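You operate a simulated robot arm through the tools that you are given. There is no shell and no other tool. Be economical: measure what you need, move in short steps, check, and stop when the job is done.

You are at the controls of a simulated two-armed robot. One attempt, no reset.

Task
Zero the red cell and pressure-test it in the test socket.
Fine: hold the cell while you turn its knob to 0. Pass it to your other hand and seat it. Shut the dial lever, hold the test pump and pump the needle into the green band (under 0.5 bar), no further. Then open the dial lever till the needle is down; a cell lifted under pressure blows off. Leave the other cell as it is.

The check looks at the end state, three seconds after you hand in, the way a careful person would. Anything else that was tipped, shoved, dropped, spilled or broken makes it a failure.

Robot
Two 7-joint arms with two-finger parallel grippers on one trunk, on a base that drives. Base frame: it is fixed to the floor where the robot stands at the start and does not move with it; the origin is under the middle of the robot, x ahead of it, y to its left, z up. Lengths are in mm, angles in degrees, forces in N, time in s.
The left shoulder is at the start at [70, 134, 1251], the right one opposite. With the tool pointing down near the work surface each hand reaches from about 100 to 640 mm from the robot's upright axis, wherever it stands, measured 20 degrees to its own side. Places, roughly: dial lever [500, 800, 900]; green knob [500, -100, 1000]; pump arm [500, 300, 1000]; red knob [500, 100, 1000]; socket [500, 600, 800]; test dial [500, 800, 900]. Payload 1.57 kg a hand.
The TCP of each hand is the grasp point between the finger pads, 30 mm short of the fingertips. In the tool frame z runs along the fingers and y along their closing line. Largest opening 80 mm; finger width 17, thickness 12; the body of the gripper, 40 by 82 mm, starts 80 mm behind the TCP.
Orientation is that of the tool frame in the base frame, as a unit quaternion [w, x, y, z]. With the fingers straight down and closing along the base's y, the tool's x points along the base's -x, its y along +y and its z along -z.

Tools
- The arms move only by the tool play_rows. It takes "left_plan", "right_plan" or both (then of equal length, played together; a hand with none holds still); each is a list of rows, each a list of 6 numbers: the shift along the tool's x, y, z in mm, then the turn, a rotation vector about the tool's x, y, z in degrees. In form: [[x, y, z, wx, wy, wz], ...]. A call has 1 to 8 rows; each row shifts and turns the commanded pose from where the row before left it, along the tool's axes as they then stand. "left_jaw" and "right_jaw" are, for a hand that has rows, the gripper command, from -1 (shut) to 1 (fully open), values between in proportion, set as the call begins (left out, the last holds). Each row takes 0.2 s and may step no farther than 50 mm and 8.6 degrees from the row before; otherwise, or with a gripper value out of range, the whole call is refused. A pose out of reach is approached as far as the arm can. The call stops where the force on the tool passes 40 N (or 10 N more than at its start, if that is more) or the arm is blocked; 0.2 s more then pass. Each finger travels about 153 mm/s and halts on what it meets, pressing with about 34 N; the grip force reading is that of the motor and also rises with nothing between the fingers. The clock runs only during rows and for 0.2 s after the last one: add rows that do not move to give the fingers time. It gives the time, the measured TCP pose, the force on the tool (base axes), the opening and the grip force at its end, in the units of the frame above (readings bear some noise), with the torque about the TCP (base axes, N m) and any sound that the robot's microphone picked up.
- Cameras (640 x 400 px; columns grow to the right, rows downward): "scene" is now at [124.7, 43.9, 1477.8]; the picture's right is [0.50, -0.86, 0.00], its down [-0.51, -0.29, -0.81] and it looks along [0.70, 0.41, -0.59] (base axes); focal length 229 px, centre (320, 200). "left" rides on the left gripper at [72, 7, -122] in its tool frame; the picture's right is [-0.09, 1.00, 0.00], its down [-0.84, -0.08, -0.54] and it looks along [-0.54, -0.05, 0.84] (tool axes); focal length 238 px, centre (320, 200). "right" rides on the right gripper at [72, -7, -122] in its tool frame; the picture's right is [0.09, 1.00, 0.00], its down [-0.84, 0.08, -0.54] and it looks along [-0.54, 0.05, 0.84] (tool axes); focal length 238 px, centre (320, 200). There is no depth. A picture from a camera that has moved, and an enlarged one, comes with that camera's place and axes in the base frame and with its lens.
- grab_frame(camera): a new picture of that camera. The clock stands still meanwhile.
- move_column(by): slides the trunk up (or, below 0, down) by that many mm; the arms and the scene camera ride with it, the base frame stays. It gives what a move gives, with no picture.
- steer(legs): drives the robot by 1 to 6 legs, each [ahead, left, turn to the left] in mm, mm and degrees, along the robot's own axes; the way and the turn of a leg run together, so that a leg with both is an arc; at most 1500 mm and 180 degrees a leg. The arms and the cameras ride along, it lands a little off, and it stops where it bumps. It gives what a move gives.
- head_to(pan, tilt): turns the head with the scene camera to pan (to the left, within 86 degrees either way) and tilt (down, from -29 to 69), counted from straight ahead of the robot. It gives what a move gives.
- close_up(camera, box): a new picture of the part [left, top, right, bottom] of that camera's present view, enlarged. The clock stands still meanwhile.
- finish_job(): hands the job in; it is judged then, once.

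Go step by step. Nothing tells you exact positions but the pictures and the camera data: compare them with the known pose of the tool, close in by small moves and look again before you grip or let go. The budget is 120 turns and 88 pictures, counting those below and the enlarged ones. Unless the task says otherwise, let go and move clear before handing in.

The tools are called after ">>>" as a command line: name --argument value ..., lists and objects as JSON in quotes. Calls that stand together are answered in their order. play_rows: Moves the arms, as the interface text tells. Its arguments: {"type":"object","properties":{"left_plan":{"type":"array"},"left_jaw":{"type":"number"},"right_plan":{"type":"array"},"right_jaw":{"type":"number"}},"required":[]} The other tools are called the same way: move_column (by) slides the trunk up or down; steer (legs) drives the base; head_to (pan, tilt) turns the head that bears the scene camera; grab_frame (camera) takes a picture; close_up (camera, box) takes an enlarged picture of a part of a camera's view; finish_job () hands the job in.

At the start:

```text
time_s: 0.0
left_eef_pos: [281.4, 411.5, 1292.9]
left_tcp_rot: [0.0, -0.001, 1.0, 0.0]
left_wrist_force: [0.0, -0.5, -0.1]
left_torque: [-0.01, 0.0, 0.04]
left_finger_gap: 80.1
left_grip_force: 0.1
right_eef_pos: [382.7, 67.2, 1304.8]
right_tcp_rot: [0.0, 0.0, 1.0, 0.0]
right_wrist_force: [0.4, -0.5, -0.1]
right_torque: [0.0, 0.02, 0.02]
right_finger_gap: 79.9
right_grip_force: 0.1
trunk travel left (down, up): [-825.0, 115.0]
robot x, y, heading: [0.3, 1.1, 0.1]
head pan, tilt: [30.2, 35.8]
```

scene: 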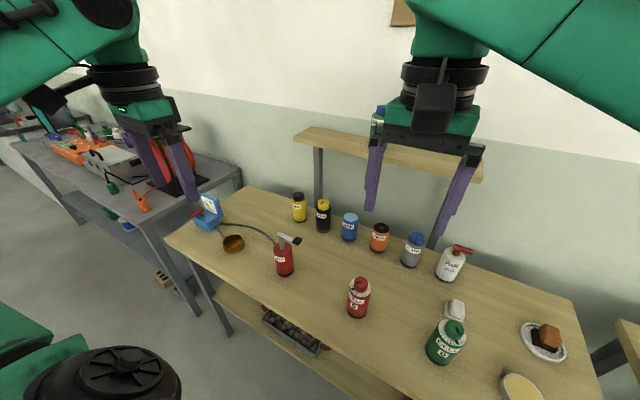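
right: 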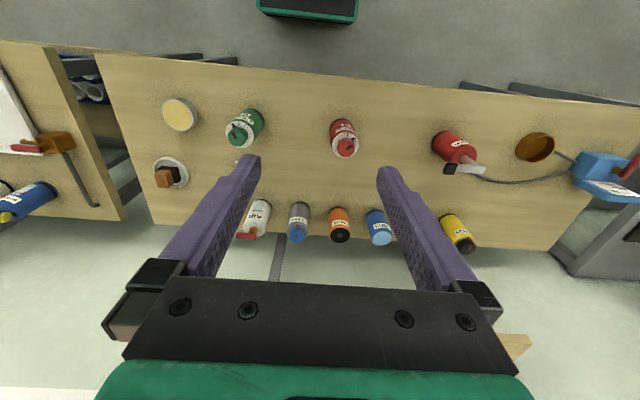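
left: 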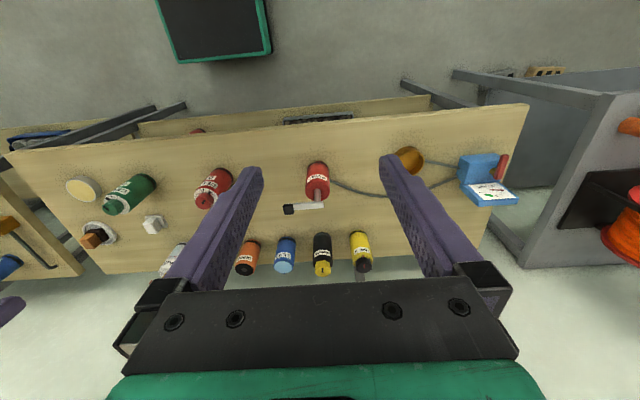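

The table holds the red cell (mid), the green cell (right), the pump (red body with a lever arm), the copper-coloured socket and the blue dial box. I'll look closer at each.

>>> close_up --camera "scene" --box '[320, 260, 400, 330]'

>>> close_up --camera "scene" --box '[180, 180, 320, 290]'

>>> close_up --camera "right" --box '[310, 100, 380, 170]'

>>> close_up --camera "left" --box '[380, 130, 540, 220]'

```text
5.71 times, centred on (360, 295) of scene
camera zoom: at [124.7, 43.9, 1477.8], right [0.5, -0.86, 0.0], down [-0.51, -0.29, -0.81], along [0.7, 0.41, -0.59], focal length 1307 px, centre (91, -343)
```

zoom: 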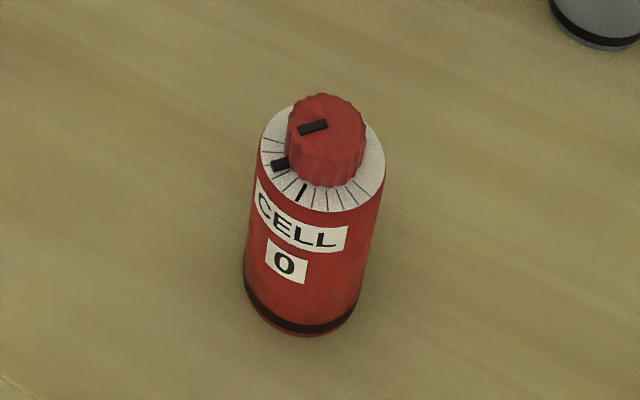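

```text
3.64 times, centred on (250, 235) of scene
camera zoom: at [124.7, 43.9, 1477.8], right [0.5, -0.86, 0.0], down [-0.51, -0.29, -0.81], along [0.7, 0.41, -0.59], focal length 832 px, centre (574, 73)
```

zoom: 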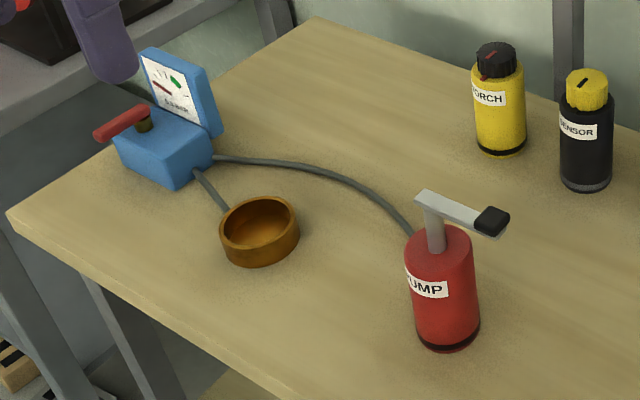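

```text
5.71 times, centred on (345, 135) of right
camera zoom: at [311.7, 60.8, 1425.2], right [-0.09, 1.0, 0.0], down [0.84, 0.08, 0.54], along [0.54, 0.05, -0.84], focal length 1362 px, centre (177, 571)
```

zoom: 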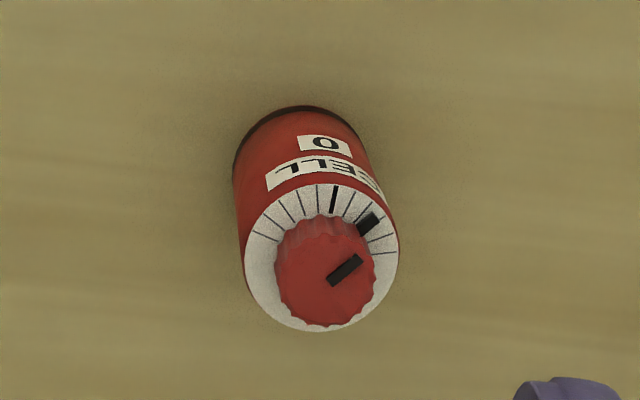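

```text
4.00 times, centred on (460, 175) of left
camera zoom: at [208.6, 418.3, 1414.2], right [0.09, 1.0, 0.0], down [0.84, -0.08, 0.54], along [0.54, -0.05, -0.84], focal length 953 px, centre (-240, 300)
```

zoom: 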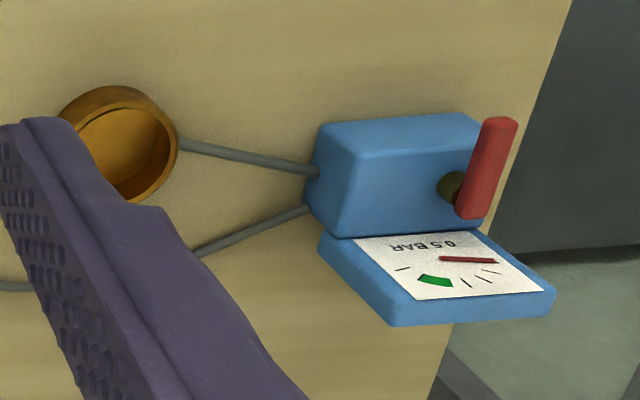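

The red cell stands near (470, 127) and is about 130 mm tall, with its knob pointer about 35° off the long zero mark. I put the pump near (478, 385), the socket near (470, 613) and the dial box near (490, 770). I'll drive left first so the cell sits in front of the right arm.

>>> steer --legs '[[0, 250, 0]]'

>>> head_to --pan 0 --tilt 45

>>> grab_frame --camera "scene"

```text
time_s: 1.8
left_eef_pos: [278.4, 651.1, 1294.6]
left_tcp_rot: [0.0, -0.001, 1.0, 0.001]
left_wrist_force: [-0.1, -0.5, 0.8]
left_torque: [0.01, 0.01, 0.02]
left_finger_gap: 79.6
left_grip_force: 0.1
right_eef_pos: [383.6, 305.4, 1305.5]
right_tcp_rot: [0.0, -0.001, 1.0, 0.003]
right_wrist_force: [0.2, 0.1, 0.0]
right_torque: [0.04, -0.01, 0.02]
right_finger_gap: 80.1
right_grip_force: 0.0
trunk travel left (down, up): [-825.0, 115.0]
robot x, y, heading: [-0.2, 242.6, 0.3]
head pan, tilt: [30.2, 35.8]
```

```text
time_s: 2.7
left_eef_pos: [277.5, 653.2, 1292.8]
left_tcp_rot: [-0.001, -0.002, 1.0, 0.0]
left_wrist_force: [0.2, -0.8, -0.1]
left_torque: [0.0, 0.0, 0.0]
left_finger_gap: 79.9
left_grip_force: 0.1
right_eef_pos: [381.7, 309.8, 1304.0]
right_tcp_rot: [0.0, -0.002, 1.0, -0.001]
right_wrist_force: [0.2, 0.4, -0.3]
right_torque: [-0.01, 0.02, -0.02]
right_finger_gap: 80.0
right_grip_force: 0.1
trunk travel left (down, up): [-825.0, 115.0]
robot x, y, heading: [-2.4, 242.2, 0.2]
head pan, tilt: [0.0, 45.0]
```

```text
80 pictures are left
camera scene: at [129.8, 242.0, 1464.3], right [0.0, -1.0, 0.0], down [-0.71, 0.0, -0.71], along [0.71, 0.0, -0.71], focal length 229 px, centre (320, 200)
```

scene: 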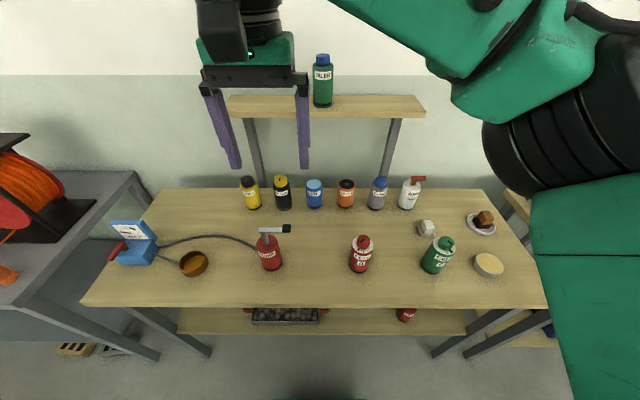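

The positions agree from the new viewpoint (cell ≈ (466, 124)). I'll tilt the right hand 60° forward while it slides right, staying high.

>>> play_rows --right_plan '[[0, -26.4, 0, 0, -8.57, 0], [0, -26.4, 0, 0, -8.57, 0], [0, -26.4, 0, 0, -8.57, 0], [0, -26.4, 0, 0, -8.57, 0], [0, -26.4, 0, 0, -8.57, 0], [0, -26.4, 0, 0, -8.57, 0], [0, -26.4, 0, 0, -8.57, 0], [0, 0, 0, 0, 0, 0]]' --right_jaw 1

```text
time_s: 4.5
left_eef_pos: [279.5, 652.5, 1292.5]
left_tcp_rot: [0.0, -0.002, 1.0, 0.001]
left_wrist_force: [0.5, 0.4, 0.4]
left_torque: [0.0, 0.0, -0.01]
left_finger_gap: 80.0
left_grip_force: 0.0
right_eef_pos: [383.2, 159.2, 1304.5]
right_tcp_rot: [0.412, -0.001, 0.911, 0.001]
right_wrist_force: [0.1, 1.0, -0.1]
right_torque: [0.02, -0.04, -0.01]
right_finger_gap: 79.9
right_grip_force: 0.0
right hand out of reach, approached as far as the arm can: row 6, 7
trunk travel left (down, up): [-825.0, 115.0]
robot x, y, heading: [-0.2, 239.8, 0.4]
head pan, tilt: [0.0, 45.0]
```

The arm reached about 49° of tilt at that height. I'll lower it, where the reach is better, and then finish the tilt.

>>> play_rows --right_plan '[[36, -7, 31.5, 0, 0, 0], [36, -7, 31.5, 0, 0, 0], [36, -7, 31.5, 0, 0, 0], [36, -7, 31.5, 0, 0, 0], [36, -7, 31.5, 0, 0, 0], [36, 0, 31.5, 0, 0, 0], [0, 0, 0, 0, 0, 0]]'

>>> grab_frame --camera "scene"

```text
time_s: 6.1
left_eef_pos: [278.2, 653.8, 1292.3]
left_tcp_rot: [0.0, -0.002, 1.0, 0.0]
left_wrist_force: [0.3, -0.2, 0.3]
left_torque: [-0.01, -0.02, 0.01]
left_finger_gap: 80.0
left_grip_force: 0.1
right_eef_pos: [437.1, 156.8, 1089.3]
right_tcp_rot: [0.412, -0.001, 0.911, 0.0]
right_wrist_force: [0.0, 0.1, 0.3]
right_torque: [-0.01, -0.03, -0.03]
right_finger_gap: 80.0
right_grip_force: 0.0
right hand out of reach, approached as far as the arm can: row 1, 2, 3, 4
trunk travel left (down, up): [-825.0, 115.0]
robot x, y, heading: [0.2, 239.7, 0.2]
head pan, tilt: [0.0, 45.0]
```

```text
79 pictures are left
camera scene: at [129.6, 241.3, 1464.3], right [0.0, -1.0, 0.0], down [-0.71, 0.0, -0.71], along [0.71, 0.0, -0.71], focal length 229 px, centre (320, 200)
```

scene: 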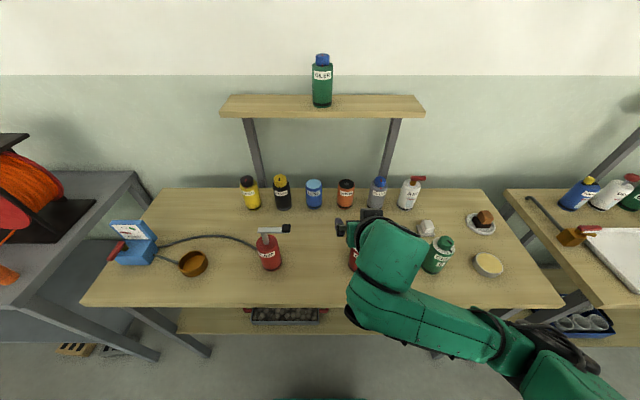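

The hand is now within reach at (437, 157, 1089), tilted about 49°, which is enough. I'll move it to a pre-grasp pose 100 mm back from the cell, along the finger axis.

>>> play_rows --right_plan '[[35.8, -8, 16.5, 0, 0, 0], [35.8, -8, 16.5, 0, 0, 0], [35.8, -8, 16.5, 0, 0, 0], [35.8, -8, 16.5, 0, 0, 0], [0, 0, 0, 0, 0, 0]]'

>>> grab_frame --camera "right"

```text
time_s: 7.3
left_eef_pos: [279.1, 654.0, 1293.4]
left_tcp_rot: [0.0, -0.003, 1.0, 0.001]
left_wrist_force: [-0.5, 0.6, -0.7]
left_torque: [-0.02, 0.02, -0.02]
left_finger_gap: 80.0
left_grip_force: 0.0
right_eef_pos: [392.2, 125.1, 937.8]
right_tcp_rot: [0.412, -0.002, 0.911, 0.001]
right_wrist_force: [-0.9, 0.6, 0.3]
right_torque: [-0.03, -0.01, -0.03]
right_finger_gap: 80.2
right_grip_force: 0.1
trunk travel left (down, up): [-825.0, 115.0]
robot x, y, heading: [-2.3, 236.9, 0.2]
head pan, tilt: [0.0, 45.0]
```

```text
78 pictures are left
camera right: at [252.7, 117.4, 963.1], right [-0.06, 1.0, -0.07], down [0.15, 0.08, 0.99], along [0.99, 0.05, -0.15], focal length 238 px, centre (320, 200)
```

right: 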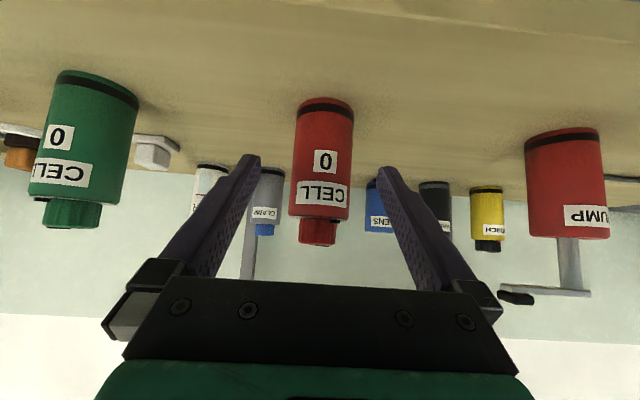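

The cell lies almost centred between the fingers, at y≈128. I'll shift 3 mm left and advance along the fingers.

>>> play_rows --right_plan '[[0, 3, 25, 0, 0, 0], [0, 0, 25, 0, 0, 0], [0, 0, 25, 0, 0, 0], [0, 0, 23, 0, 0, 0], [0, 0, 0, 0, 0, 0]]'

>>> grab_frame --camera "right"

>>> grab_frame --camera "scene"

```text
time_s: 8.5
left_eef_pos: [277.5, 653.5, 1291.8]
left_tcp_rot: [0.0, -0.002, 1.0, 0.0]
left_wrist_force: [-0.3, 0.1, 0.1]
left_torque: [-0.04, 0.0, 0.02]
left_finger_gap: 80.0
left_grip_force: 0.0
right_eef_pos: [467.0, 125.2, 874.0]
right_tcp_rot: [0.412, -0.001, 0.911, 0.001]
right_wrist_force: [-0.6, -0.2, -0.2]
right_torque: [-0.02, -0.02, -0.01]
right_finger_gap: 80.1
right_grip_force: 0.0
trunk travel left (down, up): [-825.0, 115.0]
robot x, y, heading: [2.5, 239.1, 0.4]
head pan, tilt: [0.0, 45.0]
```

```text
77 pictures are left
camera right: at [327.4, 119.1, 899.8], right [-0.06, 1.0, -0.07], down [0.15, 0.08, 0.99], along [0.99, 0.05, -0.15], focal length 238 px, centre (320, 200)
```

right: 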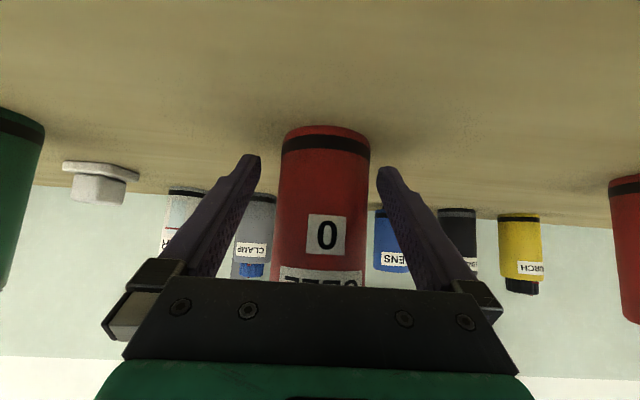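

```text
76 pictures are left
camera scene: at [129.5, 241.0, 1464.3], right [0.0, -1.0, 0.0], down [-0.71, 0.0, -0.71], along [0.71, 0.0, -0.71], focal length 229 px, centre (320, 200)
```

scene: 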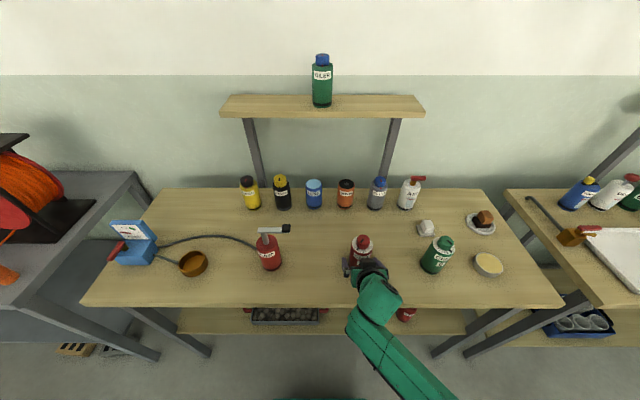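

The cell is centred between the fingers, so I'll close the right hand on it.

>>> play_rows --right_plan '[[0, 1, 0, 0, 0, 0], [0, 0, 0, 0, 0, 0], [0, 0, 0, 0, 0, 0]]' --right_jaw -1

>>> close_up --camera "scene" --box '[320, 220, 400, 270]'

```text
time_s: 9.3
left_eef_pos: [279.4, 653.0, 1292.5]
left_tcp_rot: [0.0, -0.002, 1.0, 0.0]
left_wrist_force: [-0.3, 0.1, 0.1]
left_torque: [0.01, -0.01, -0.01]
left_finger_gap: 80.1
left_grip_force: 0.0
right_eef_pos: [465.4, 126.9, 873.7]
right_tcp_rot: [0.412, 0.0, 0.911, 0.0]
right_wrist_force: [-0.2, -1.0, 1.1]
right_torque: [0.01, -0.08, -0.07]
right_finger_gap: 56.6
right_grip_force: 33.6
trunk travel left (down, up): [-825.0, 115.0]
robot x, y, heading: [1.4, 240.7, 0.3]
head pan, tilt: [0.0, 45.0]
```

```text
8.00 times, centred on (360, 245) of scene
camera zoom: at [129.7, 241.0, 1464.3], right [0.0, -1.0, 0.0], down [-0.71, 0.0, -0.71], along [0.71, 0.0, -0.71], focal length 1829 px, centre (0, -160)
```

zoom: 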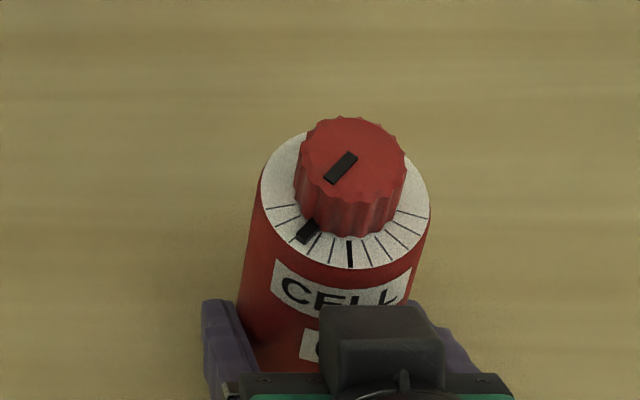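

The right hand holds the cell with a 56.6 mm gap and 34 N. The knob must turn about 40–45° counter-clockwise seen from above. I'll bring the left hand over it, staying high.

>>> play_rows --left_plan '[[-17.5, -46.5, 0, 0, 0, 0], [-17.5, -46.5, 0, 0, 0, 0], [-17.5, -46.5, 0, 0, 0, 0], [-17.5, -46.5, 0, 0, 0, 0], [-17.5, -46.5, 0, 0, 0, 0], [-17.5, -46.5, 0, 0, 0, 0], [-17.5, -46.5, 0, 0, 0, 0], [-17.5, -46.5, 0, 0, 0, 0]]' --left_jaw 0.6

>>> play_rows --left_plan '[[-13.7, -38.5, 20, 0, 0, 0], [-13.7, -38.5, 20, 0, 0, 0], [-13.7, -38.5, 20, 0, 0, 0], [-13.7, -38.5, 20, 0, 0, 0], [0, 0, 40, 0, 0, 0], [0, 0, 40, 0, 0, 0], [0, 0, 0, 0, 0, 0]]'

>>> grab_frame --camera "left"

>>> grab_frame --camera "scene"

```text
time_s: 11.1
left_eef_pos: [396.9, 326.8, 1291.2]
left_tcp_rot: [0.001, -0.002, 1.0, 0.001]
left_wrist_force: [-0.7, -0.1, 0.0]
left_torque: [0.01, -0.03, -0.02]
left_finger_gap: 64.1
left_grip_force: 0.1
left hand out of reach, approached as far as the arm can: row 8
right_eef_pos: [465.5, 128.1, 875.3]
right_tcp_rot: [0.411, -0.002, 0.911, 0.001]
right_wrist_force: [0.8, -0.1, 0.2]
right_torque: [-0.03, 0.14, 0.0]
right_finger_gap: 57.2
right_grip_force: 33.9
trunk travel left (down, up): [-825.0, 115.0]
robot x, y, heading: [-0.2, 240.8, 0.3]
head pan, tilt: [0.0, 45.0]
```

```text
time_s: 12.7
left_eef_pos: [397.3, 322.2, 1201.2]
left_tcp_rot: [-0.001, -0.003, 1.0, 0.0]
left_wrist_force: [-0.7, 0.2, -0.2]
left_torque: [0.0, 0.04, -0.01]
left_finger_gap: 64.0
left_grip_force: 0.1
left hand out of reach, approached as far as the arm can: row 1, 2, 3, 4
right_eef_pos: [465.5, 127.0, 873.8]
right_tcp_rot: [0.412, -0.002, 0.911, 0.0]
right_wrist_force: [0.2, 0.5, 1.7]
right_torque: [0.14, -0.02, -0.01]
right_finger_gap: 56.7
right_grip_force: 34.4
trunk travel left (down, up): [-825.0, 115.0]
robot x, y, heading: [-0.2, 239.4, 0.1]
head pan, tilt: [0.0, 45.0]
```

```text
74 pictures are left
camera left: at [325.8, 328.0, 1322.2], right [0.09, 1.0, 0.0], down [0.84, -0.07, 0.54], along [0.54, -0.05, -0.84], focal length 238 px, centre (320, 200)
```

left: 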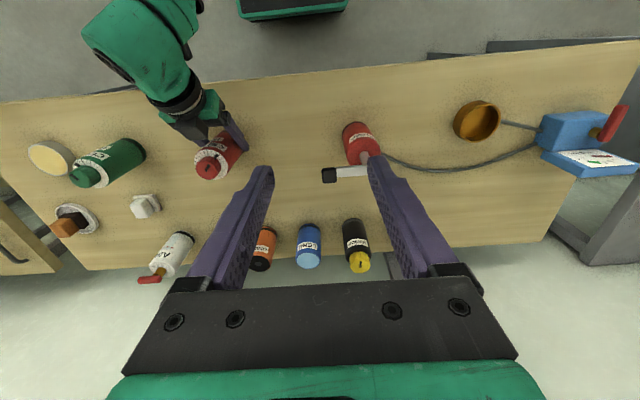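

```text
73 pictures are left
camera scene: at [129.4, 241.2, 1464.3], right [0.0, -1.0, 0.0], down [-0.71, 0.0, -0.71], along [0.71, 0.0, -0.71], focal length 229 px, centre (320, 200)
```

scene: 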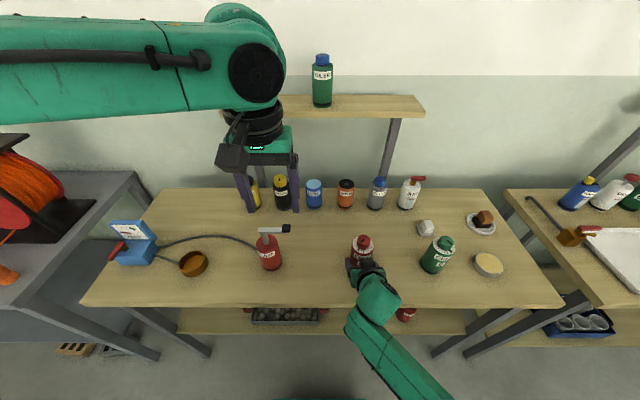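

The reach is limited high up. I'll lower to about z=1100, which stays above everything, and then slide toward the cell.

>>> play_rows --left_plan '[[0, 0, 50, 0, 0, 0], [0, 0, 50, 0, 0, 0], [-15, -39, 0, 0, 0, 0], [-15, -39, 0, 0, 0, 0], [-15, -39, 0, 0, 0, 0], [-15, -39, 0, 0, 0, 0], [-15, -39, 0, 0, 0, 0], [0, 0, 0, 0, 0, 0]]'

>>> grab_frame --camera "left"

```text
time_s: 14.5
left_eef_pos: [404.9, 287.8, 1106.7]
left_tcp_rot: [0.0, -0.002, 1.0, -0.001]
left_wrist_force: [0.1, -0.7, 1.0]
left_torque: [0.01, 0.01, -0.01]
left_finger_gap: 64.3
left_grip_force: 0.1
left hand out of reach, approached as far as the arm can: row 3, 4, 5, 6, 7
right_eef_pos: [465.2, 127.2, 874.5]
right_tcp_rot: [0.411, -0.001, 0.911, 0.0]
right_wrist_force: [-0.7, 1.8, 1.5]
right_torque: [0.07, -0.02, 0.05]
right_finger_gap: 56.7
right_grip_force: 34.2
trunk travel left (down, up): [-825.0, 115.0]
robot x, y, heading: [-2.2, 240.5, 0.3]
head pan, tilt: [0.0, 45.0]
```

```text
72 pictures are left
camera left: at [332.8, 294.4, 1228.8], right [0.09, 1.0, 0.0], down [0.84, -0.07, 0.54], along [0.54, -0.05, -0.84], focal length 238 px, centre (320, 200)
```

left: 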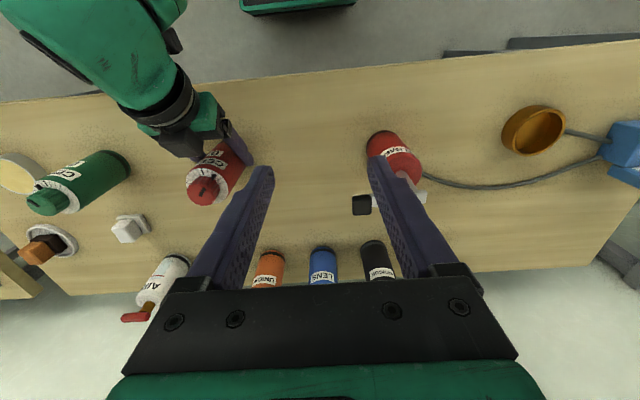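

The left arm is limited reaching across. I'll test whether a lower, closer line gets it farther right.

>>> play_rows --left_plan '[[0, -20, 25, 0, 0, 0], [0, -40, 25, 0, 0, 0], [0, -40, 0, 0, 0, 0], [0, -40, 0, 0, 0, 0], [0, 0, 0, 0, 0, 0]]'

```text
time_s: 15.7
left_eef_pos: [365.3, 275.5, 1075.0]
left_tcp_rot: [0.0, -0.002, 1.0, -0.001]
left_wrist_force: [-0.4, -0.5, 0.8]
left_torque: [-0.03, 0.02, -0.01]
left_finger_gap: 63.8
left_grip_force: 0.3
left hand out of reach, approached as far as the arm can: row 1, 2, 3, 4
right_eef_pos: [466.0, 128.1, 874.5]
right_tcp_rot: [0.411, -0.002, 0.912, 0.001]
right_wrist_force: [-1.1, 0.4, 2.5]
right_torque: [0.08, -0.04, 0.02]
right_finger_gap: 56.8
right_grip_force: 34.6
trunk travel left (down, up): [-825.0, 115.0]
robot x, y, heading: [1.6, 241.9, 0.2]
head pan, tilt: [0.0, 45.0]
```

The left arm can't cross much further, so I'll lift the cell a little with the right hand and carry it toward the middle, y≈265, which is free space before the pump.

>>> play_rows --right_plan '[[-18.8, 0, -16.5, 0, 0, 0], [0, 0, 0, 0, 0, 0], [4, 28, -4.5, 0, 0, 0], [4, 28, -4.5, 0, 0, 0], [4, 28, -4.5, 0, 0, 0], [4, 28, -4.5, 0, 0, 0], [4, 28, -4.5, 0, 0, 0], [0, 0, 0, 0, 0, 0]]'

>>> grab_frame --camera "scene"

>>> grab_frame --camera "left"

```text
time_s: 17.5
left_eef_pos: [366.1, 274.9, 1074.7]
left_tcp_rot: [-0.001, -0.002, 1.0, 0.0]
left_wrist_force: [0.3, -0.2, -0.3]
left_torque: [-0.01, -0.02, 0.02]
left_finger_gap: 64.1
left_grip_force: 0.1
right_eef_pos: [435.8, 261.1, 894.0]
right_tcp_rot: [0.413, -0.007, 0.911, -0.009]
right_wrist_force: [0.5, 0.0, -1.9]
right_torque: [-0.02, 0.02, -0.02]
right_finger_gap: 57.1
right_grip_force: 34.1
trunk travel left (down, up): [-825.0, 115.0]
robot x, y, heading: [0.9, 241.6, 0.1]
head pan, tilt: [0.0, 45.0]
```

```text
71 pictures are left
camera scene: at [130.2, 240.1, 1464.2], right [0.0, -1.0, 0.0], down [-0.71, 0.0, -0.71], along [0.71, 0.0, -0.71], focal length 229 px, centre (320, 200)
```

scene: 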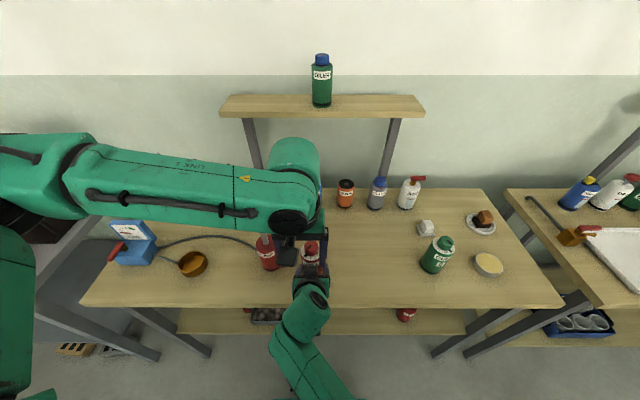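

```text
70 pictures are left
camera left: at [294.2, 281.5, 1196.1], right [0.09, 1.0, 0.0], down [0.84, -0.07, 0.54], along [0.54, -0.05, -0.84], focal length 238 px, centre (320, 200)
```

left: 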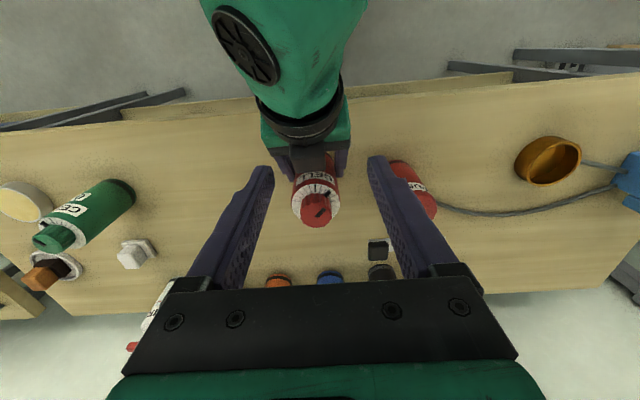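

The cell's knob is now near (441, 267, 992). I'll try moving the left hand over it.

>>> play_rows --left_plan '[[-25, 0, 0, 0, 0, 0], [-25, 0, 0, 0, 0, 0], [-25, -7, 0, 0, 0, 0], [0, 0, 0, 0, 0, 0]]'

```text
time_s: 18.5
left_eef_pos: [426.1, 301.3, 1080.1]
left_tcp_rot: [0.002, -0.002, 1.0, -0.001]
left_wrist_force: [0.2, -0.3, 0.2]
left_torque: [-0.01, -0.03, 0.0]
left_finger_gap: 64.1
left_grip_force: 0.0
left hand out of reach, approached as far as the arm can: row 1, 2, 3
right_eef_pos: [433.0, 261.8, 892.7]
right_tcp_rot: [0.412, -0.008, 0.911, -0.008]
right_wrist_force: [0.0, 0.5, -0.7]
right_torque: [0.0, 0.05, -0.01]
right_finger_gap: 56.6
right_grip_force: 33.8
trunk travel left (down, up): [-825.0, 115.0]
robot x, y, heading: [-1.7, 239.2, 0.2]
head pan, tilt: [0.0, 45.0]
```

A joint limit bars the way at this yaw. I'll yaw the left hand clockwise, which is also a good start for the turn, and try again.

>>> play_rows --left_plan '[[0, 0, 0, 0, 0, 8.5], [0, 0, 0, 0, 0, 8.5], [0, 0, 0, 0, 0, 8.5], [0, 0, 0, 0, 0, 8.5], [0, 0, 0, 0, 0, 0]]'

>>> play_rows --left_plan '[[7, -32, 0, 0, 0, 0], [0, 0, 0, 0, 0, 0]]'

```text
time_s: 19.7
left_eef_pos: [426.6, 299.9, 1081.7]
left_tcp_rot: [0.0, 0.292, 0.956, -0.002]
left_wrist_force: [-0.3, -1.0, -0.4]
left_torque: [0.01, 0.01, -0.05]
left_finger_gap: 63.9
left_grip_force: 0.0
right_eef_pos: [432.7, 263.2, 894.1]
right_tcp_rot: [0.411, -0.009, 0.912, -0.007]
right_wrist_force: [0.4, 0.1, -1.9]
right_torque: [-0.03, 0.05, 0.01]
right_finger_gap: 57.0
right_grip_force: 34.1
trunk travel left (down, up): [-825.0, 115.0]
robot x, y, heading: [-2.8, 241.4, 0.2]
head pan, tilt: [0.0, 45.0]
```

```text
time_s: 20.3
left_eef_pos: [397.6, 285.8, 1083.1]
left_tcp_rot: [0.001, 0.291, 0.957, -0.001]
left_wrist_force: [0.0, -0.4, 0.1]
left_torque: [-0.01, -0.02, 0.01]
left_finger_gap: 64.1
left_grip_force: 0.0
left hand out of reach, approached as far as the arm can: row 1
right_eef_pos: [433.8, 262.6, 893.0]
right_tcp_rot: [0.411, -0.008, 0.912, -0.007]
right_wrist_force: [-0.5, -0.2, -1.6]
right_torque: [0.01, 0.01, 0.03]
right_finger_gap: 56.9
right_grip_force: 33.9
trunk travel left (down, up): [-825.0, 115.0]
robot x, y, heading: [-1.5, 242.2, 0.3]
head pan, tilt: [0.0, 45.0]
```

The left arm's limit is about its wrist position. I'll drive right a little for free room, then yaw the right hand left, which lets it reach farther left.

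>>> steer --legs '[[0, -120, 0]]'

>>> play_rows --right_plan '[[0, 0, 0, -6.4, 0, -5.6], [0, 0, 0, -6.4, 0, -5.6], [0, 0, 0, -6.4, 0, -5.6], [0, 0, 0, -6.4, 0, -5.6], [0, 0, 0, 0, 0, 0]]'

```text
time_s: 21.6
left_eef_pos: [397.9, 169.5, 1081.8]
left_tcp_rot: [0.001, 0.289, 0.957, -0.001]
left_wrist_force: [-1.1, -0.4, 0.1]
left_torque: [-0.01, 0.02, 0.02]
left_finger_gap: 64.3
left_grip_force: 0.0
right_eef_pos: [433.8, 146.1, 892.4]
right_tcp_rot: [0.411, -0.009, 0.911, -0.009]
right_wrist_force: [0.0, 0.3, -1.2]
right_torque: [-0.01, 0.01, 0.0]
right_finger_gap: 57.0
right_grip_force: 33.7
trunk travel left (down, up): [-825.0, 115.0]
robot x, y, heading: [-0.8, 121.2, 0.2]
head pan, tilt: [0.0, 45.0]
```

```text
time_s: 22.8
left_eef_pos: [398.4, 169.1, 1082.8]
left_tcp_rot: [0.001, 0.29, 0.957, -0.001]
left_wrist_force: [0.1, 0.3, -0.9]
left_torque: [0.04, -0.02, -0.02]
left_finger_gap: 64.0
left_grip_force: 0.0
right_eef_pos: [433.1, 145.4, 893.9]
right_tcp_rot: [0.389, -0.276, 0.871, 0.114]
right_wrist_force: [0.5, -0.1, -1.5]
right_torque: [-0.02, 0.02, 0.01]
right_finger_gap: 56.7
right_grip_force: 34.0
trunk travel left (down, up): [-825.0, 115.0]
robot x, y, heading: [5.5, 124.5, 0.4]
head pan, tilt: [0.0, 45.0]
```

The yaw worked. Now I'll carry the cell to about (415, 211) and put the left hand above it.

>>> play_rows --right_plan '[[-4.2, 31.8, 4.8, 0, 0, 0], [-4.2, 31.8, 4.8, 0, 0, 0], [0, 0, 0, 0, 0, 0]]' --left_plan '[[4.6, 22, 0, 0, 0, 0], [4.6, 22, 0, 0, 0, 0], [0, 0, 0, 0, 0, 0]]'

>>> grab_frame --camera "left"

>>> grab_frame --camera "scene"

```text
time_s: 23.6
left_eef_pos: [415.5, 209.4, 1081.8]
left_tcp_rot: [0.0, 0.289, 0.957, 0.0]
left_wrist_force: [0.3, 0.2, 0.1]
left_torque: [0.05, 0.04, -0.01]
left_finger_gap: 64.2
left_grip_force: 0.0
right_eef_pos: [407.2, 203.1, 891.2]
right_tcp_rot: [0.39, -0.274, 0.872, 0.115]
right_wrist_force: [-0.3, 0.0, -1.3]
right_torque: [-0.01, 0.01, 0.03]
right_finger_gap: 56.8
right_grip_force: 34.5
trunk travel left (down, up): [-825.0, 115.0]
robot x, y, heading: [2.7, 121.7, 0.1]
head pan, tilt: [0.0, 45.0]
```

```text
69 pictures are left
camera left: at [358.3, 255.0, 1203.5], right [0.63, 0.78, 0.0], down [0.65, -0.53, 0.54], along [0.42, -0.34, -0.84], focal length 238 px, centre (320, 200)
```

left: 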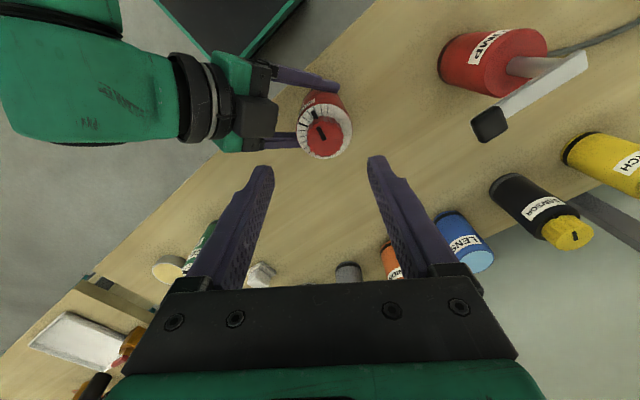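

```text
68 pictures are left
camera scene: at [131.2, 121.1, 1464.2], right [0.01, -1.0, 0.0], down [-0.71, 0.0, -0.71], along [0.71, 0.0, -0.71], focal length 229 px, centre (320, 200)
```

scene: 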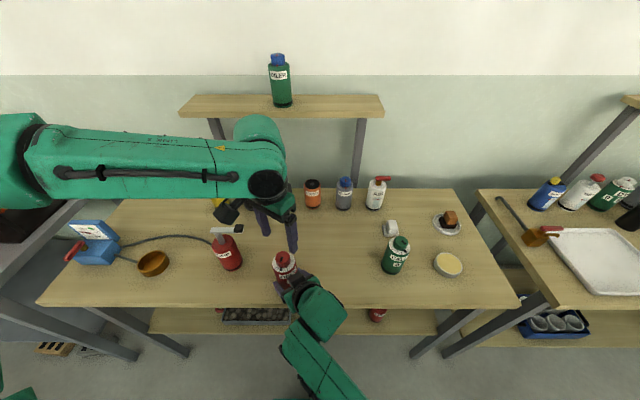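

The left hand is over the knob. I'll take a zoomed view to place the knob precisely.

>>> close_up --camera "left" --box '[285, 85, 365, 135]'

>>> close_up --camera "scene" --box '[244, 200, 324, 300]'

```text
8.00 times, centred on (325, 110) of left
camera zoom: at [358.3, 255.0, 1203.5], right [0.63, 0.78, 0.0], down [0.65, -0.53, 0.54], along [0.42, -0.34, -0.84], focal length 1907 px, centre (280, 920)
```

zoom: 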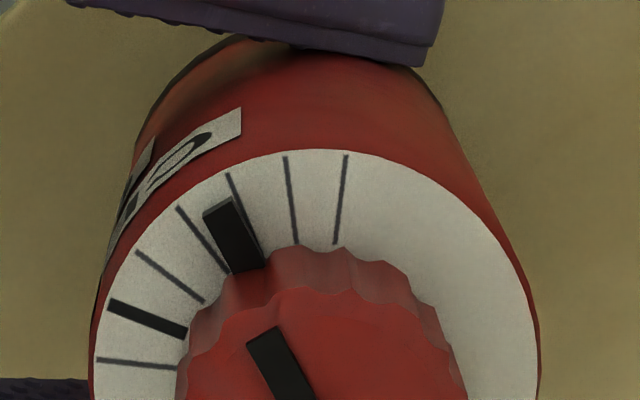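

```text
4.00 times, centred on (284, 250) of scene
camera zoom: at [131.2, 121.1, 1464.2], right [0.01, -1.0, 0.0], down [-0.71, 0.0, -0.71], along [0.71, 0.0, -0.71], focal length 915 px, centre (464, 0)
```

zoom: 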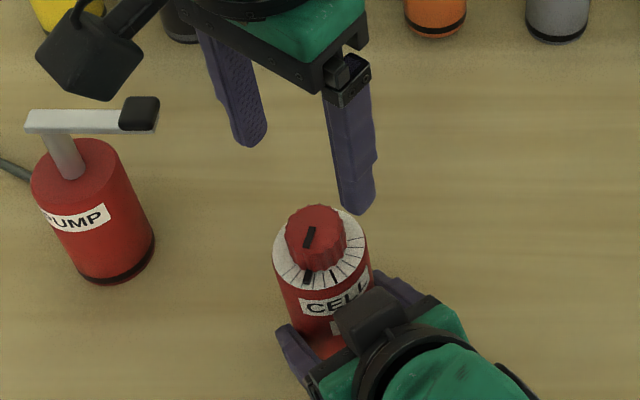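

Ticks are about 15° apart and the pointer sits about 41° from zero. The knob centre is within a few mm of the left tool axis, so I'll descend most of the way and check.

>>> play_rows --left_plan '[[3, 0, 20, 0, 0, 0], [0, 0, 20, 0, 0, 0], [0, 0, 20, 0, 0, 0], [0, 0, 0, 0, 0, 0]]'

>>> grab_frame --camera "left"

```text
time_s: 24.6
left_eef_pos: [410.7, 212.7, 1021.2]
left_tcp_rot: [0.001, 0.29, 0.957, -0.002]
left_wrist_force: [0.3, 0.2, -0.2]
left_torque: [0.01, 0.01, -0.01]
left_finger_gap: 64.0
left_grip_force: 0.1
right_eef_pos: [406.0, 203.2, 892.6]
right_tcp_rot: [0.39, -0.275, 0.871, 0.114]
right_wrist_force: [-0.6, -0.2, -1.4]
right_torque: [-0.05, 0.01, 0.0]
right_finger_gap: 56.8
right_grip_force: 34.0
trunk travel left (down, up): [-825.0, 115.0]
robot x, y, heading: [-0.9, 119.5, 0.5]
head pan, tilt: [0.0, 45.0]
```

```text
65 pictures are left
camera left: at [355.2, 257.7, 1143.6], right [0.63, 0.78, 0.0], down [0.65, -0.53, 0.54], along [0.42, -0.34, -0.84], focal length 238 px, centre (320, 200)
```

left: 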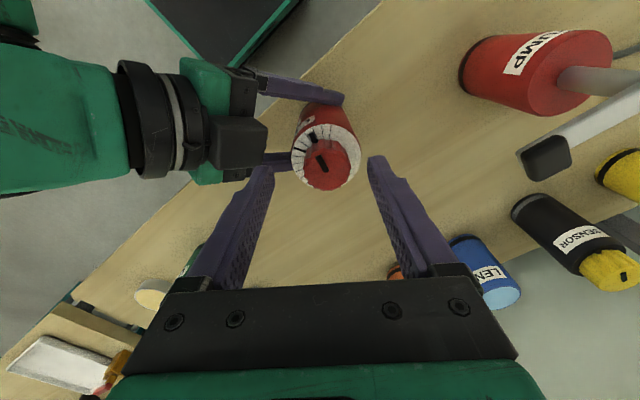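

The knob is about 3 mm off in both directions. I'll correct, go down and grip it.

>>> play_rows --left_plan '[[3, 3, 0, 0, 0, 0], [0, 0, 12, 0, 0, 0], [0, 0, 11, 0, 0, 0], [0, 0, 0, 0, 0, 0]]'

>>> grab_frame --camera "left"

>>> close_up --camera "scene" --box '[244, 220, 324, 280]'

```text
time_s: 25.6
left_eef_pos: [411.8, 217.2, 998.7]
left_tcp_rot: [0.001, 0.289, 0.957, 0.0]
left_wrist_force: [1.2, 0.3, 0.9]
left_torque: [0.01, 0.01, 0.03]
left_finger_gap: 63.3
left_grip_force: 0.1
right_eef_pos: [406.9, 203.4, 892.0]
right_tcp_rot: [0.389, -0.275, 0.872, 0.114]
right_wrist_force: [-0.9, -0.3, -2.0]
right_torque: [-0.01, -0.11, -0.03]
right_finger_gap: 56.8
right_grip_force: 34.2
trunk travel left (down, up): [-825.0, 115.0]
robot x, y, heading: [3.8, 119.7, 0.2]
head pan, tilt: [0.0, 45.0]
```

```text
64 pictures are left
camera left: at [355.1, 262.3, 1120.2], right [0.63, 0.78, 0.0], down [0.65, -0.53, 0.54], along [0.42, -0.34, -0.84], focal length 238 px, centre (320, 200)
```

left: 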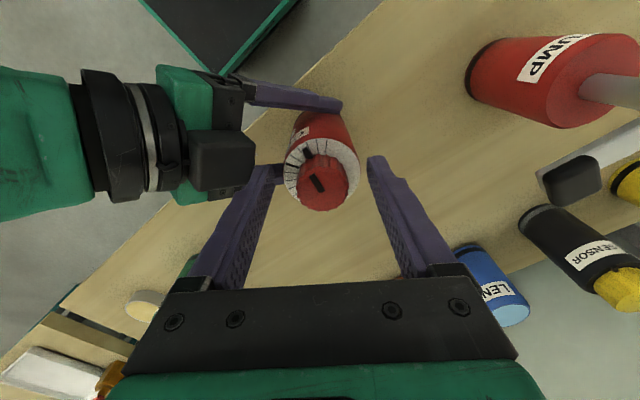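

```text
6.67 times, centred on (284, 250) of scene
camera zoom: at [130.3, 122.9, 1464.3], right [0.01, -1.0, 0.0], down [-0.71, 0.0, -0.71], along [0.71, 0.0, -0.71], focal length 1524 px, centre (560, -133)
```

zoom: 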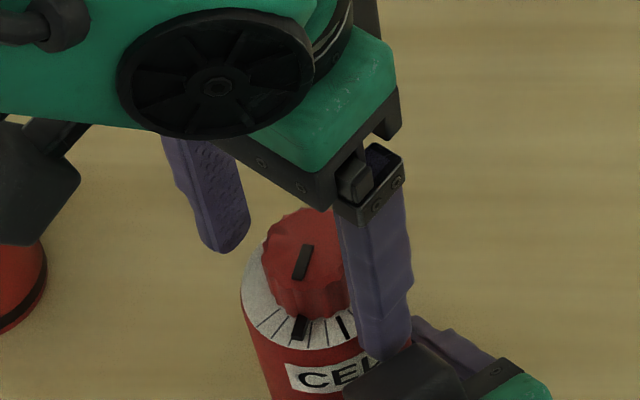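

The knob looks centred between the finger tips, so I'll close the left hand on it.

>>> play_rows --left_plan '[[0, 0, 0, 0, 0, 0], [0, 0, 0, 0, 0, 0], [0, 0, 0, 0, 0, 0]]' --left_jaw -1

>>> close_up --camera "left" --box '[260, 100, 390, 230]'

```text
time_s: 26.4
left_eef_pos: [412.0, 216.0, 999.4]
left_tcp_rot: [0.001, 0.29, 0.957, 0.0]
left_wrist_force: [4.8, 5.5, -0.3]
left_torque: [-0.2, 0.02, 0.08]
left_finger_gap: 32.2
left_grip_force: 34.0
right_eef_pos: [407.6, 202.8, 892.4]
right_tcp_rot: [0.39, -0.274, 0.872, 0.113]
right_wrist_force: [-4.2, -6.3, -0.1]
right_torque: [0.84, -0.48, -0.03]
right_finger_gap: 56.7
right_grip_force: 34.7
trunk travel left (down, up): [-825.0, 115.0]
robot x, y, heading: [1.3, 121.5, 0.3]
head pan, tilt: [0.0, 45.0]
```

```text
3.08 times, centred on (325, 165) of left
camera zoom: at [355.3, 262.4, 1120.1], right [0.63, 0.78, 0.0], down [0.65, -0.53, 0.54], along [0.42, -0.34, -0.84], focal length 733 px, centre (305, 308)
```

zoom: 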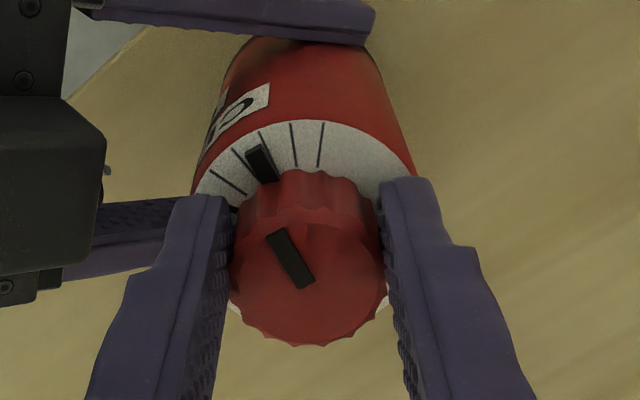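

Grip on the knob is firm with only a light side load. I'll turn it 40° counter-clockwise (negative about tool z).

>>> play_rows --left_plan '[[0, 1, 0, 0, 0, -8], [0, 0, 0, 0, 0, -8], [0, 0, 0, 0, 0, -8], [0, 0, 0, 0, 0, -8], [0, 0, 0, 0, 0, -8], [0, 0, 0, 0, 0, 0]]'

>>> close_up --camera "left" --box '[260, 100, 390, 230]'

>>> close_up --camera "scene" --box '[244, 220, 324, 280]'

```text
time_s: 27.8
left_eef_pos: [411.6, 216.0, 1000.2]
left_tcp_rot: [0.0, -0.056, 0.998, -0.003]
left_wrist_force: [-7.0, -22.3, -4.5]
left_torque: [-1.43, 0.93, -0.13]
left_finger_gap: 32.6
left_grip_force: 34.4
right_eef_pos: [407.9, 204.1, 892.0]
right_tcp_rot: [0.391, -0.275, 0.871, 0.115]
right_wrist_force: [7.5, 21.7, 5.6]
right_torque: [-0.77, -0.11, 0.15]
right_finger_gap: 56.7
right_grip_force: 34.7
trunk travel left (down, up): [-825.0, 115.0]
robot x, y, heading: [-0.8, 123.0, 0.4]
head pan, tilt: [0.0, 45.0]
```

```text
3.08 times, centred on (325, 165) of left
camera zoom: at [339.7, 215.5, 1121.3], right [-0.02, 1.0, -0.01], down [0.84, 0.02, 0.54], along [0.54, 0.01, -0.84], focal length 733 px, centre (305, 308)
```

zoom: 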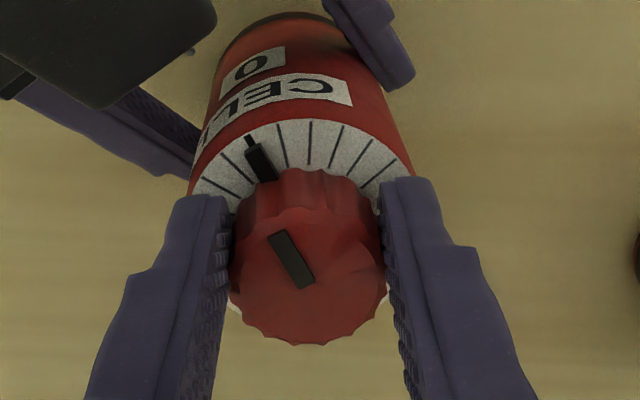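

```text
6.67 times, centred on (284, 250) of scene
camera zoom: at [130.6, 122.8, 1464.2], right [0.01, -1.0, 0.0], down [-0.71, 0.0, -0.71], along [0.71, 0.0, -0.71], focal length 1524 px, centre (560, -133)
```

zoom: 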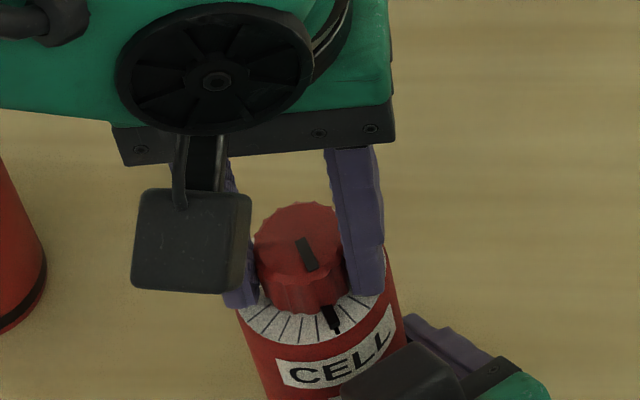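

The pointer now lies practically on the zero mark. I'll zoom in to check the remaining error.

>>> close_up --camera "left" --box '[295, 130, 345, 165]'

```text
11.43 times, centred on (320, 148) of left
camera zoom: at [339.7, 215.5, 1121.3], right [-0.02, 1.0, -0.01], down [0.84, 0.02, 0.54], along [0.54, 0.01, -0.84], focal length 2724 px, centre (320, 800)
```

zoom: 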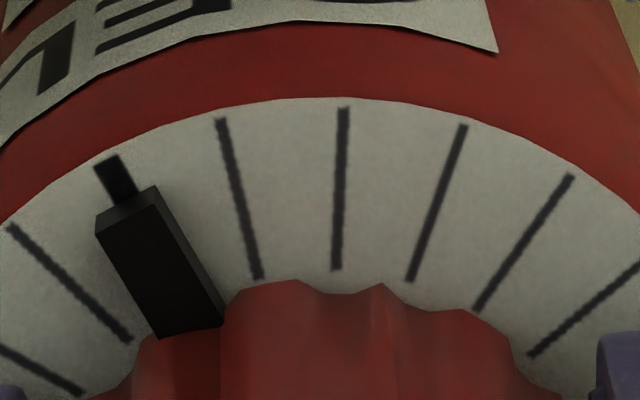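

The pointer is on zero to within about a degree. I'll release the knob by opening fully, rise slightly and look again.

>>> play_rows --left_plan '[[0, 0, 0, 0, 0, 0], [0, 0, 0, 0, 0, 0], [0, 0, -8, 0, 0, 0], [0, 0, -8, 0, 0, -8], [0, 0, 0, 0, 0, -8], [0, 0, 0, 0, 0, -8], [0, 0, 0, 0, 0, 0]]' --left_jaw 1

>>> grab_frame --camera "left"

>>> close_up --camera "scene" --box '[244, 220, 324, 280]'

```text
time_s: 29.4
left_eef_pos: [410.8, 216.8, 1015.1]
left_tcp_rot: [0.0, -0.262, 0.965, 0.0]
left_wrist_force: [-0.3, 0.1, -1.0]
left_torque: [0.01, -0.02, 0.02]
left_finger_gap: 80.0
left_grip_force: 0.0
right_eef_pos: [408.1, 203.5, 891.8]
right_tcp_rot: [0.39, -0.274, 0.872, 0.114]
right_wrist_force: [-0.2, 0.2, -1.9]
right_torque: [-0.03, 0.02, 0.0]
right_finger_gap: 56.7
right_grip_force: 34.0
trunk travel left (down, up): [-825.0, 115.0]
robot x, y, heading: [-2.0, 121.5, 0.4]
head pan, tilt: [0.0, 45.0]
```

```text
58 pictures are left
camera left: at [346.5, 187.2, 1137.1], right [-0.43, 0.91, 0.0], down [0.76, 0.36, 0.54], along [0.49, 0.23, -0.84], focal length 238 px, centre (320, 200)
```

left: 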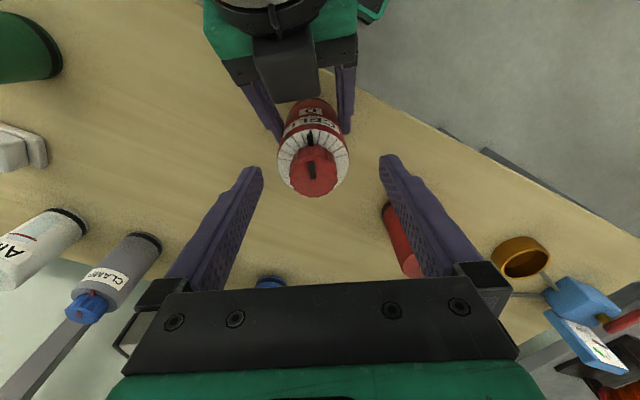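

```text
6.67 times, centred on (284, 250) of scene
camera zoom: at [130.5, 122.8, 1464.2], right [0.01, -1.0, 0.0], down [-0.71, 0.0, -0.71], along [0.71, 0.0, -0.71], focal length 1524 px, centre (560, -133)
```

zoom: 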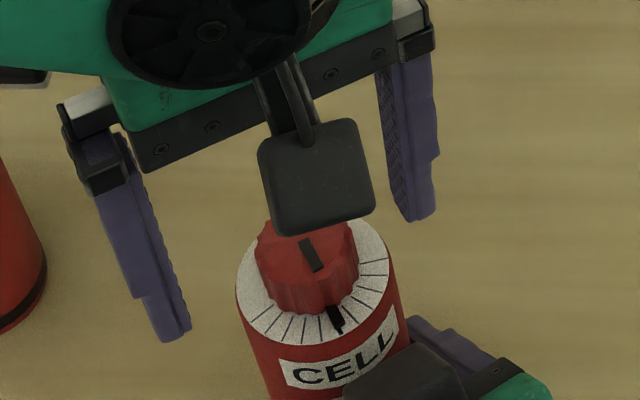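

The zeroed knob is released cleanly. The cell axis is about 6.5 mm off along the closing line, so I'll recentre, descend over the collar and check.

>>> play_rows --left_plan '[[0, -6.5, 0, 0, 0, 0], [0, 0, 18, 0, 0, 0], [0, 0, 18, 0, 0, 0], [0, 0, 18, 0, 0, 0], [0, 0, 0, 0, 0, 0]]'

>>> grab_frame --camera "left"

>>> close_up --camera "scene" --box '[234, 210, 334, 290]'

```text
time_s: 30.6
left_eef_pos: [409.0, 218.9, 965.5]
left_tcp_rot: [0.0, -0.261, 0.965, -0.002]
left_wrist_force: [-0.7, 0.1, -0.2]
left_torque: [-0.02, -0.03, -0.01]
left_finger_gap: 80.0
left_grip_force: 0.0
left hand out of reach, approached as far as the arm can: row 4
right_eef_pos: [406.5, 204.4, 893.1]
right_tcp_rot: [0.39, -0.274, 0.872, 0.113]
right_wrist_force: [1.1, 0.5, -1.6]
right_torque: [-0.01, 0.03, -0.02]
right_finger_gap: 56.6
right_grip_force: 33.7
trunk travel left (down, up): [-825.0, 115.0]
robot x, y, heading: [3.1, 121.7, 0.4]
head pan, tilt: [0.0, 45.0]
```

```text
56 pictures are left
camera left: at [344.0, 188.6, 1087.2], right [-0.42, 0.91, 0.0], down [0.76, 0.36, 0.54], along [0.49, 0.23, -0.84], focal length 238 px, centre (320, 200)
```

left: 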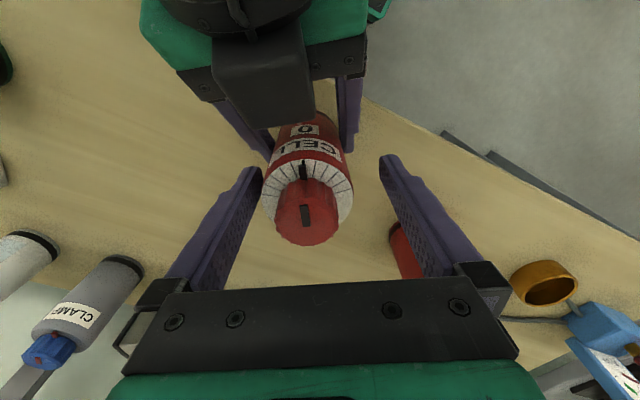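

```text
5.00 times, centred on (284, 250) of scene
camera zoom: at [130.6, 122.7, 1464.2], right [0.01, -1.0, 0.0], down [-0.71, 0.0, -0.71], along [0.71, 0.0, -0.71], focal length 1143 px, centre (500, -50)
```

zoom: 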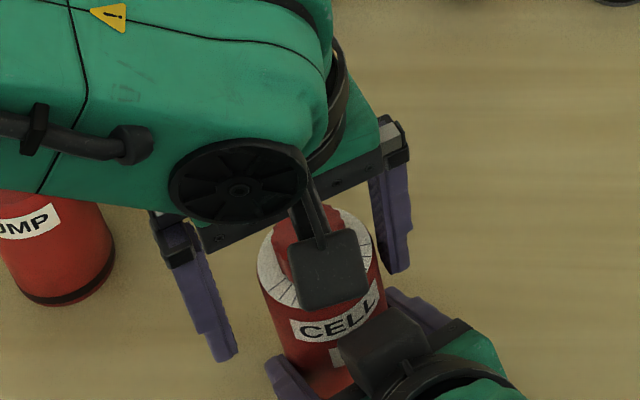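

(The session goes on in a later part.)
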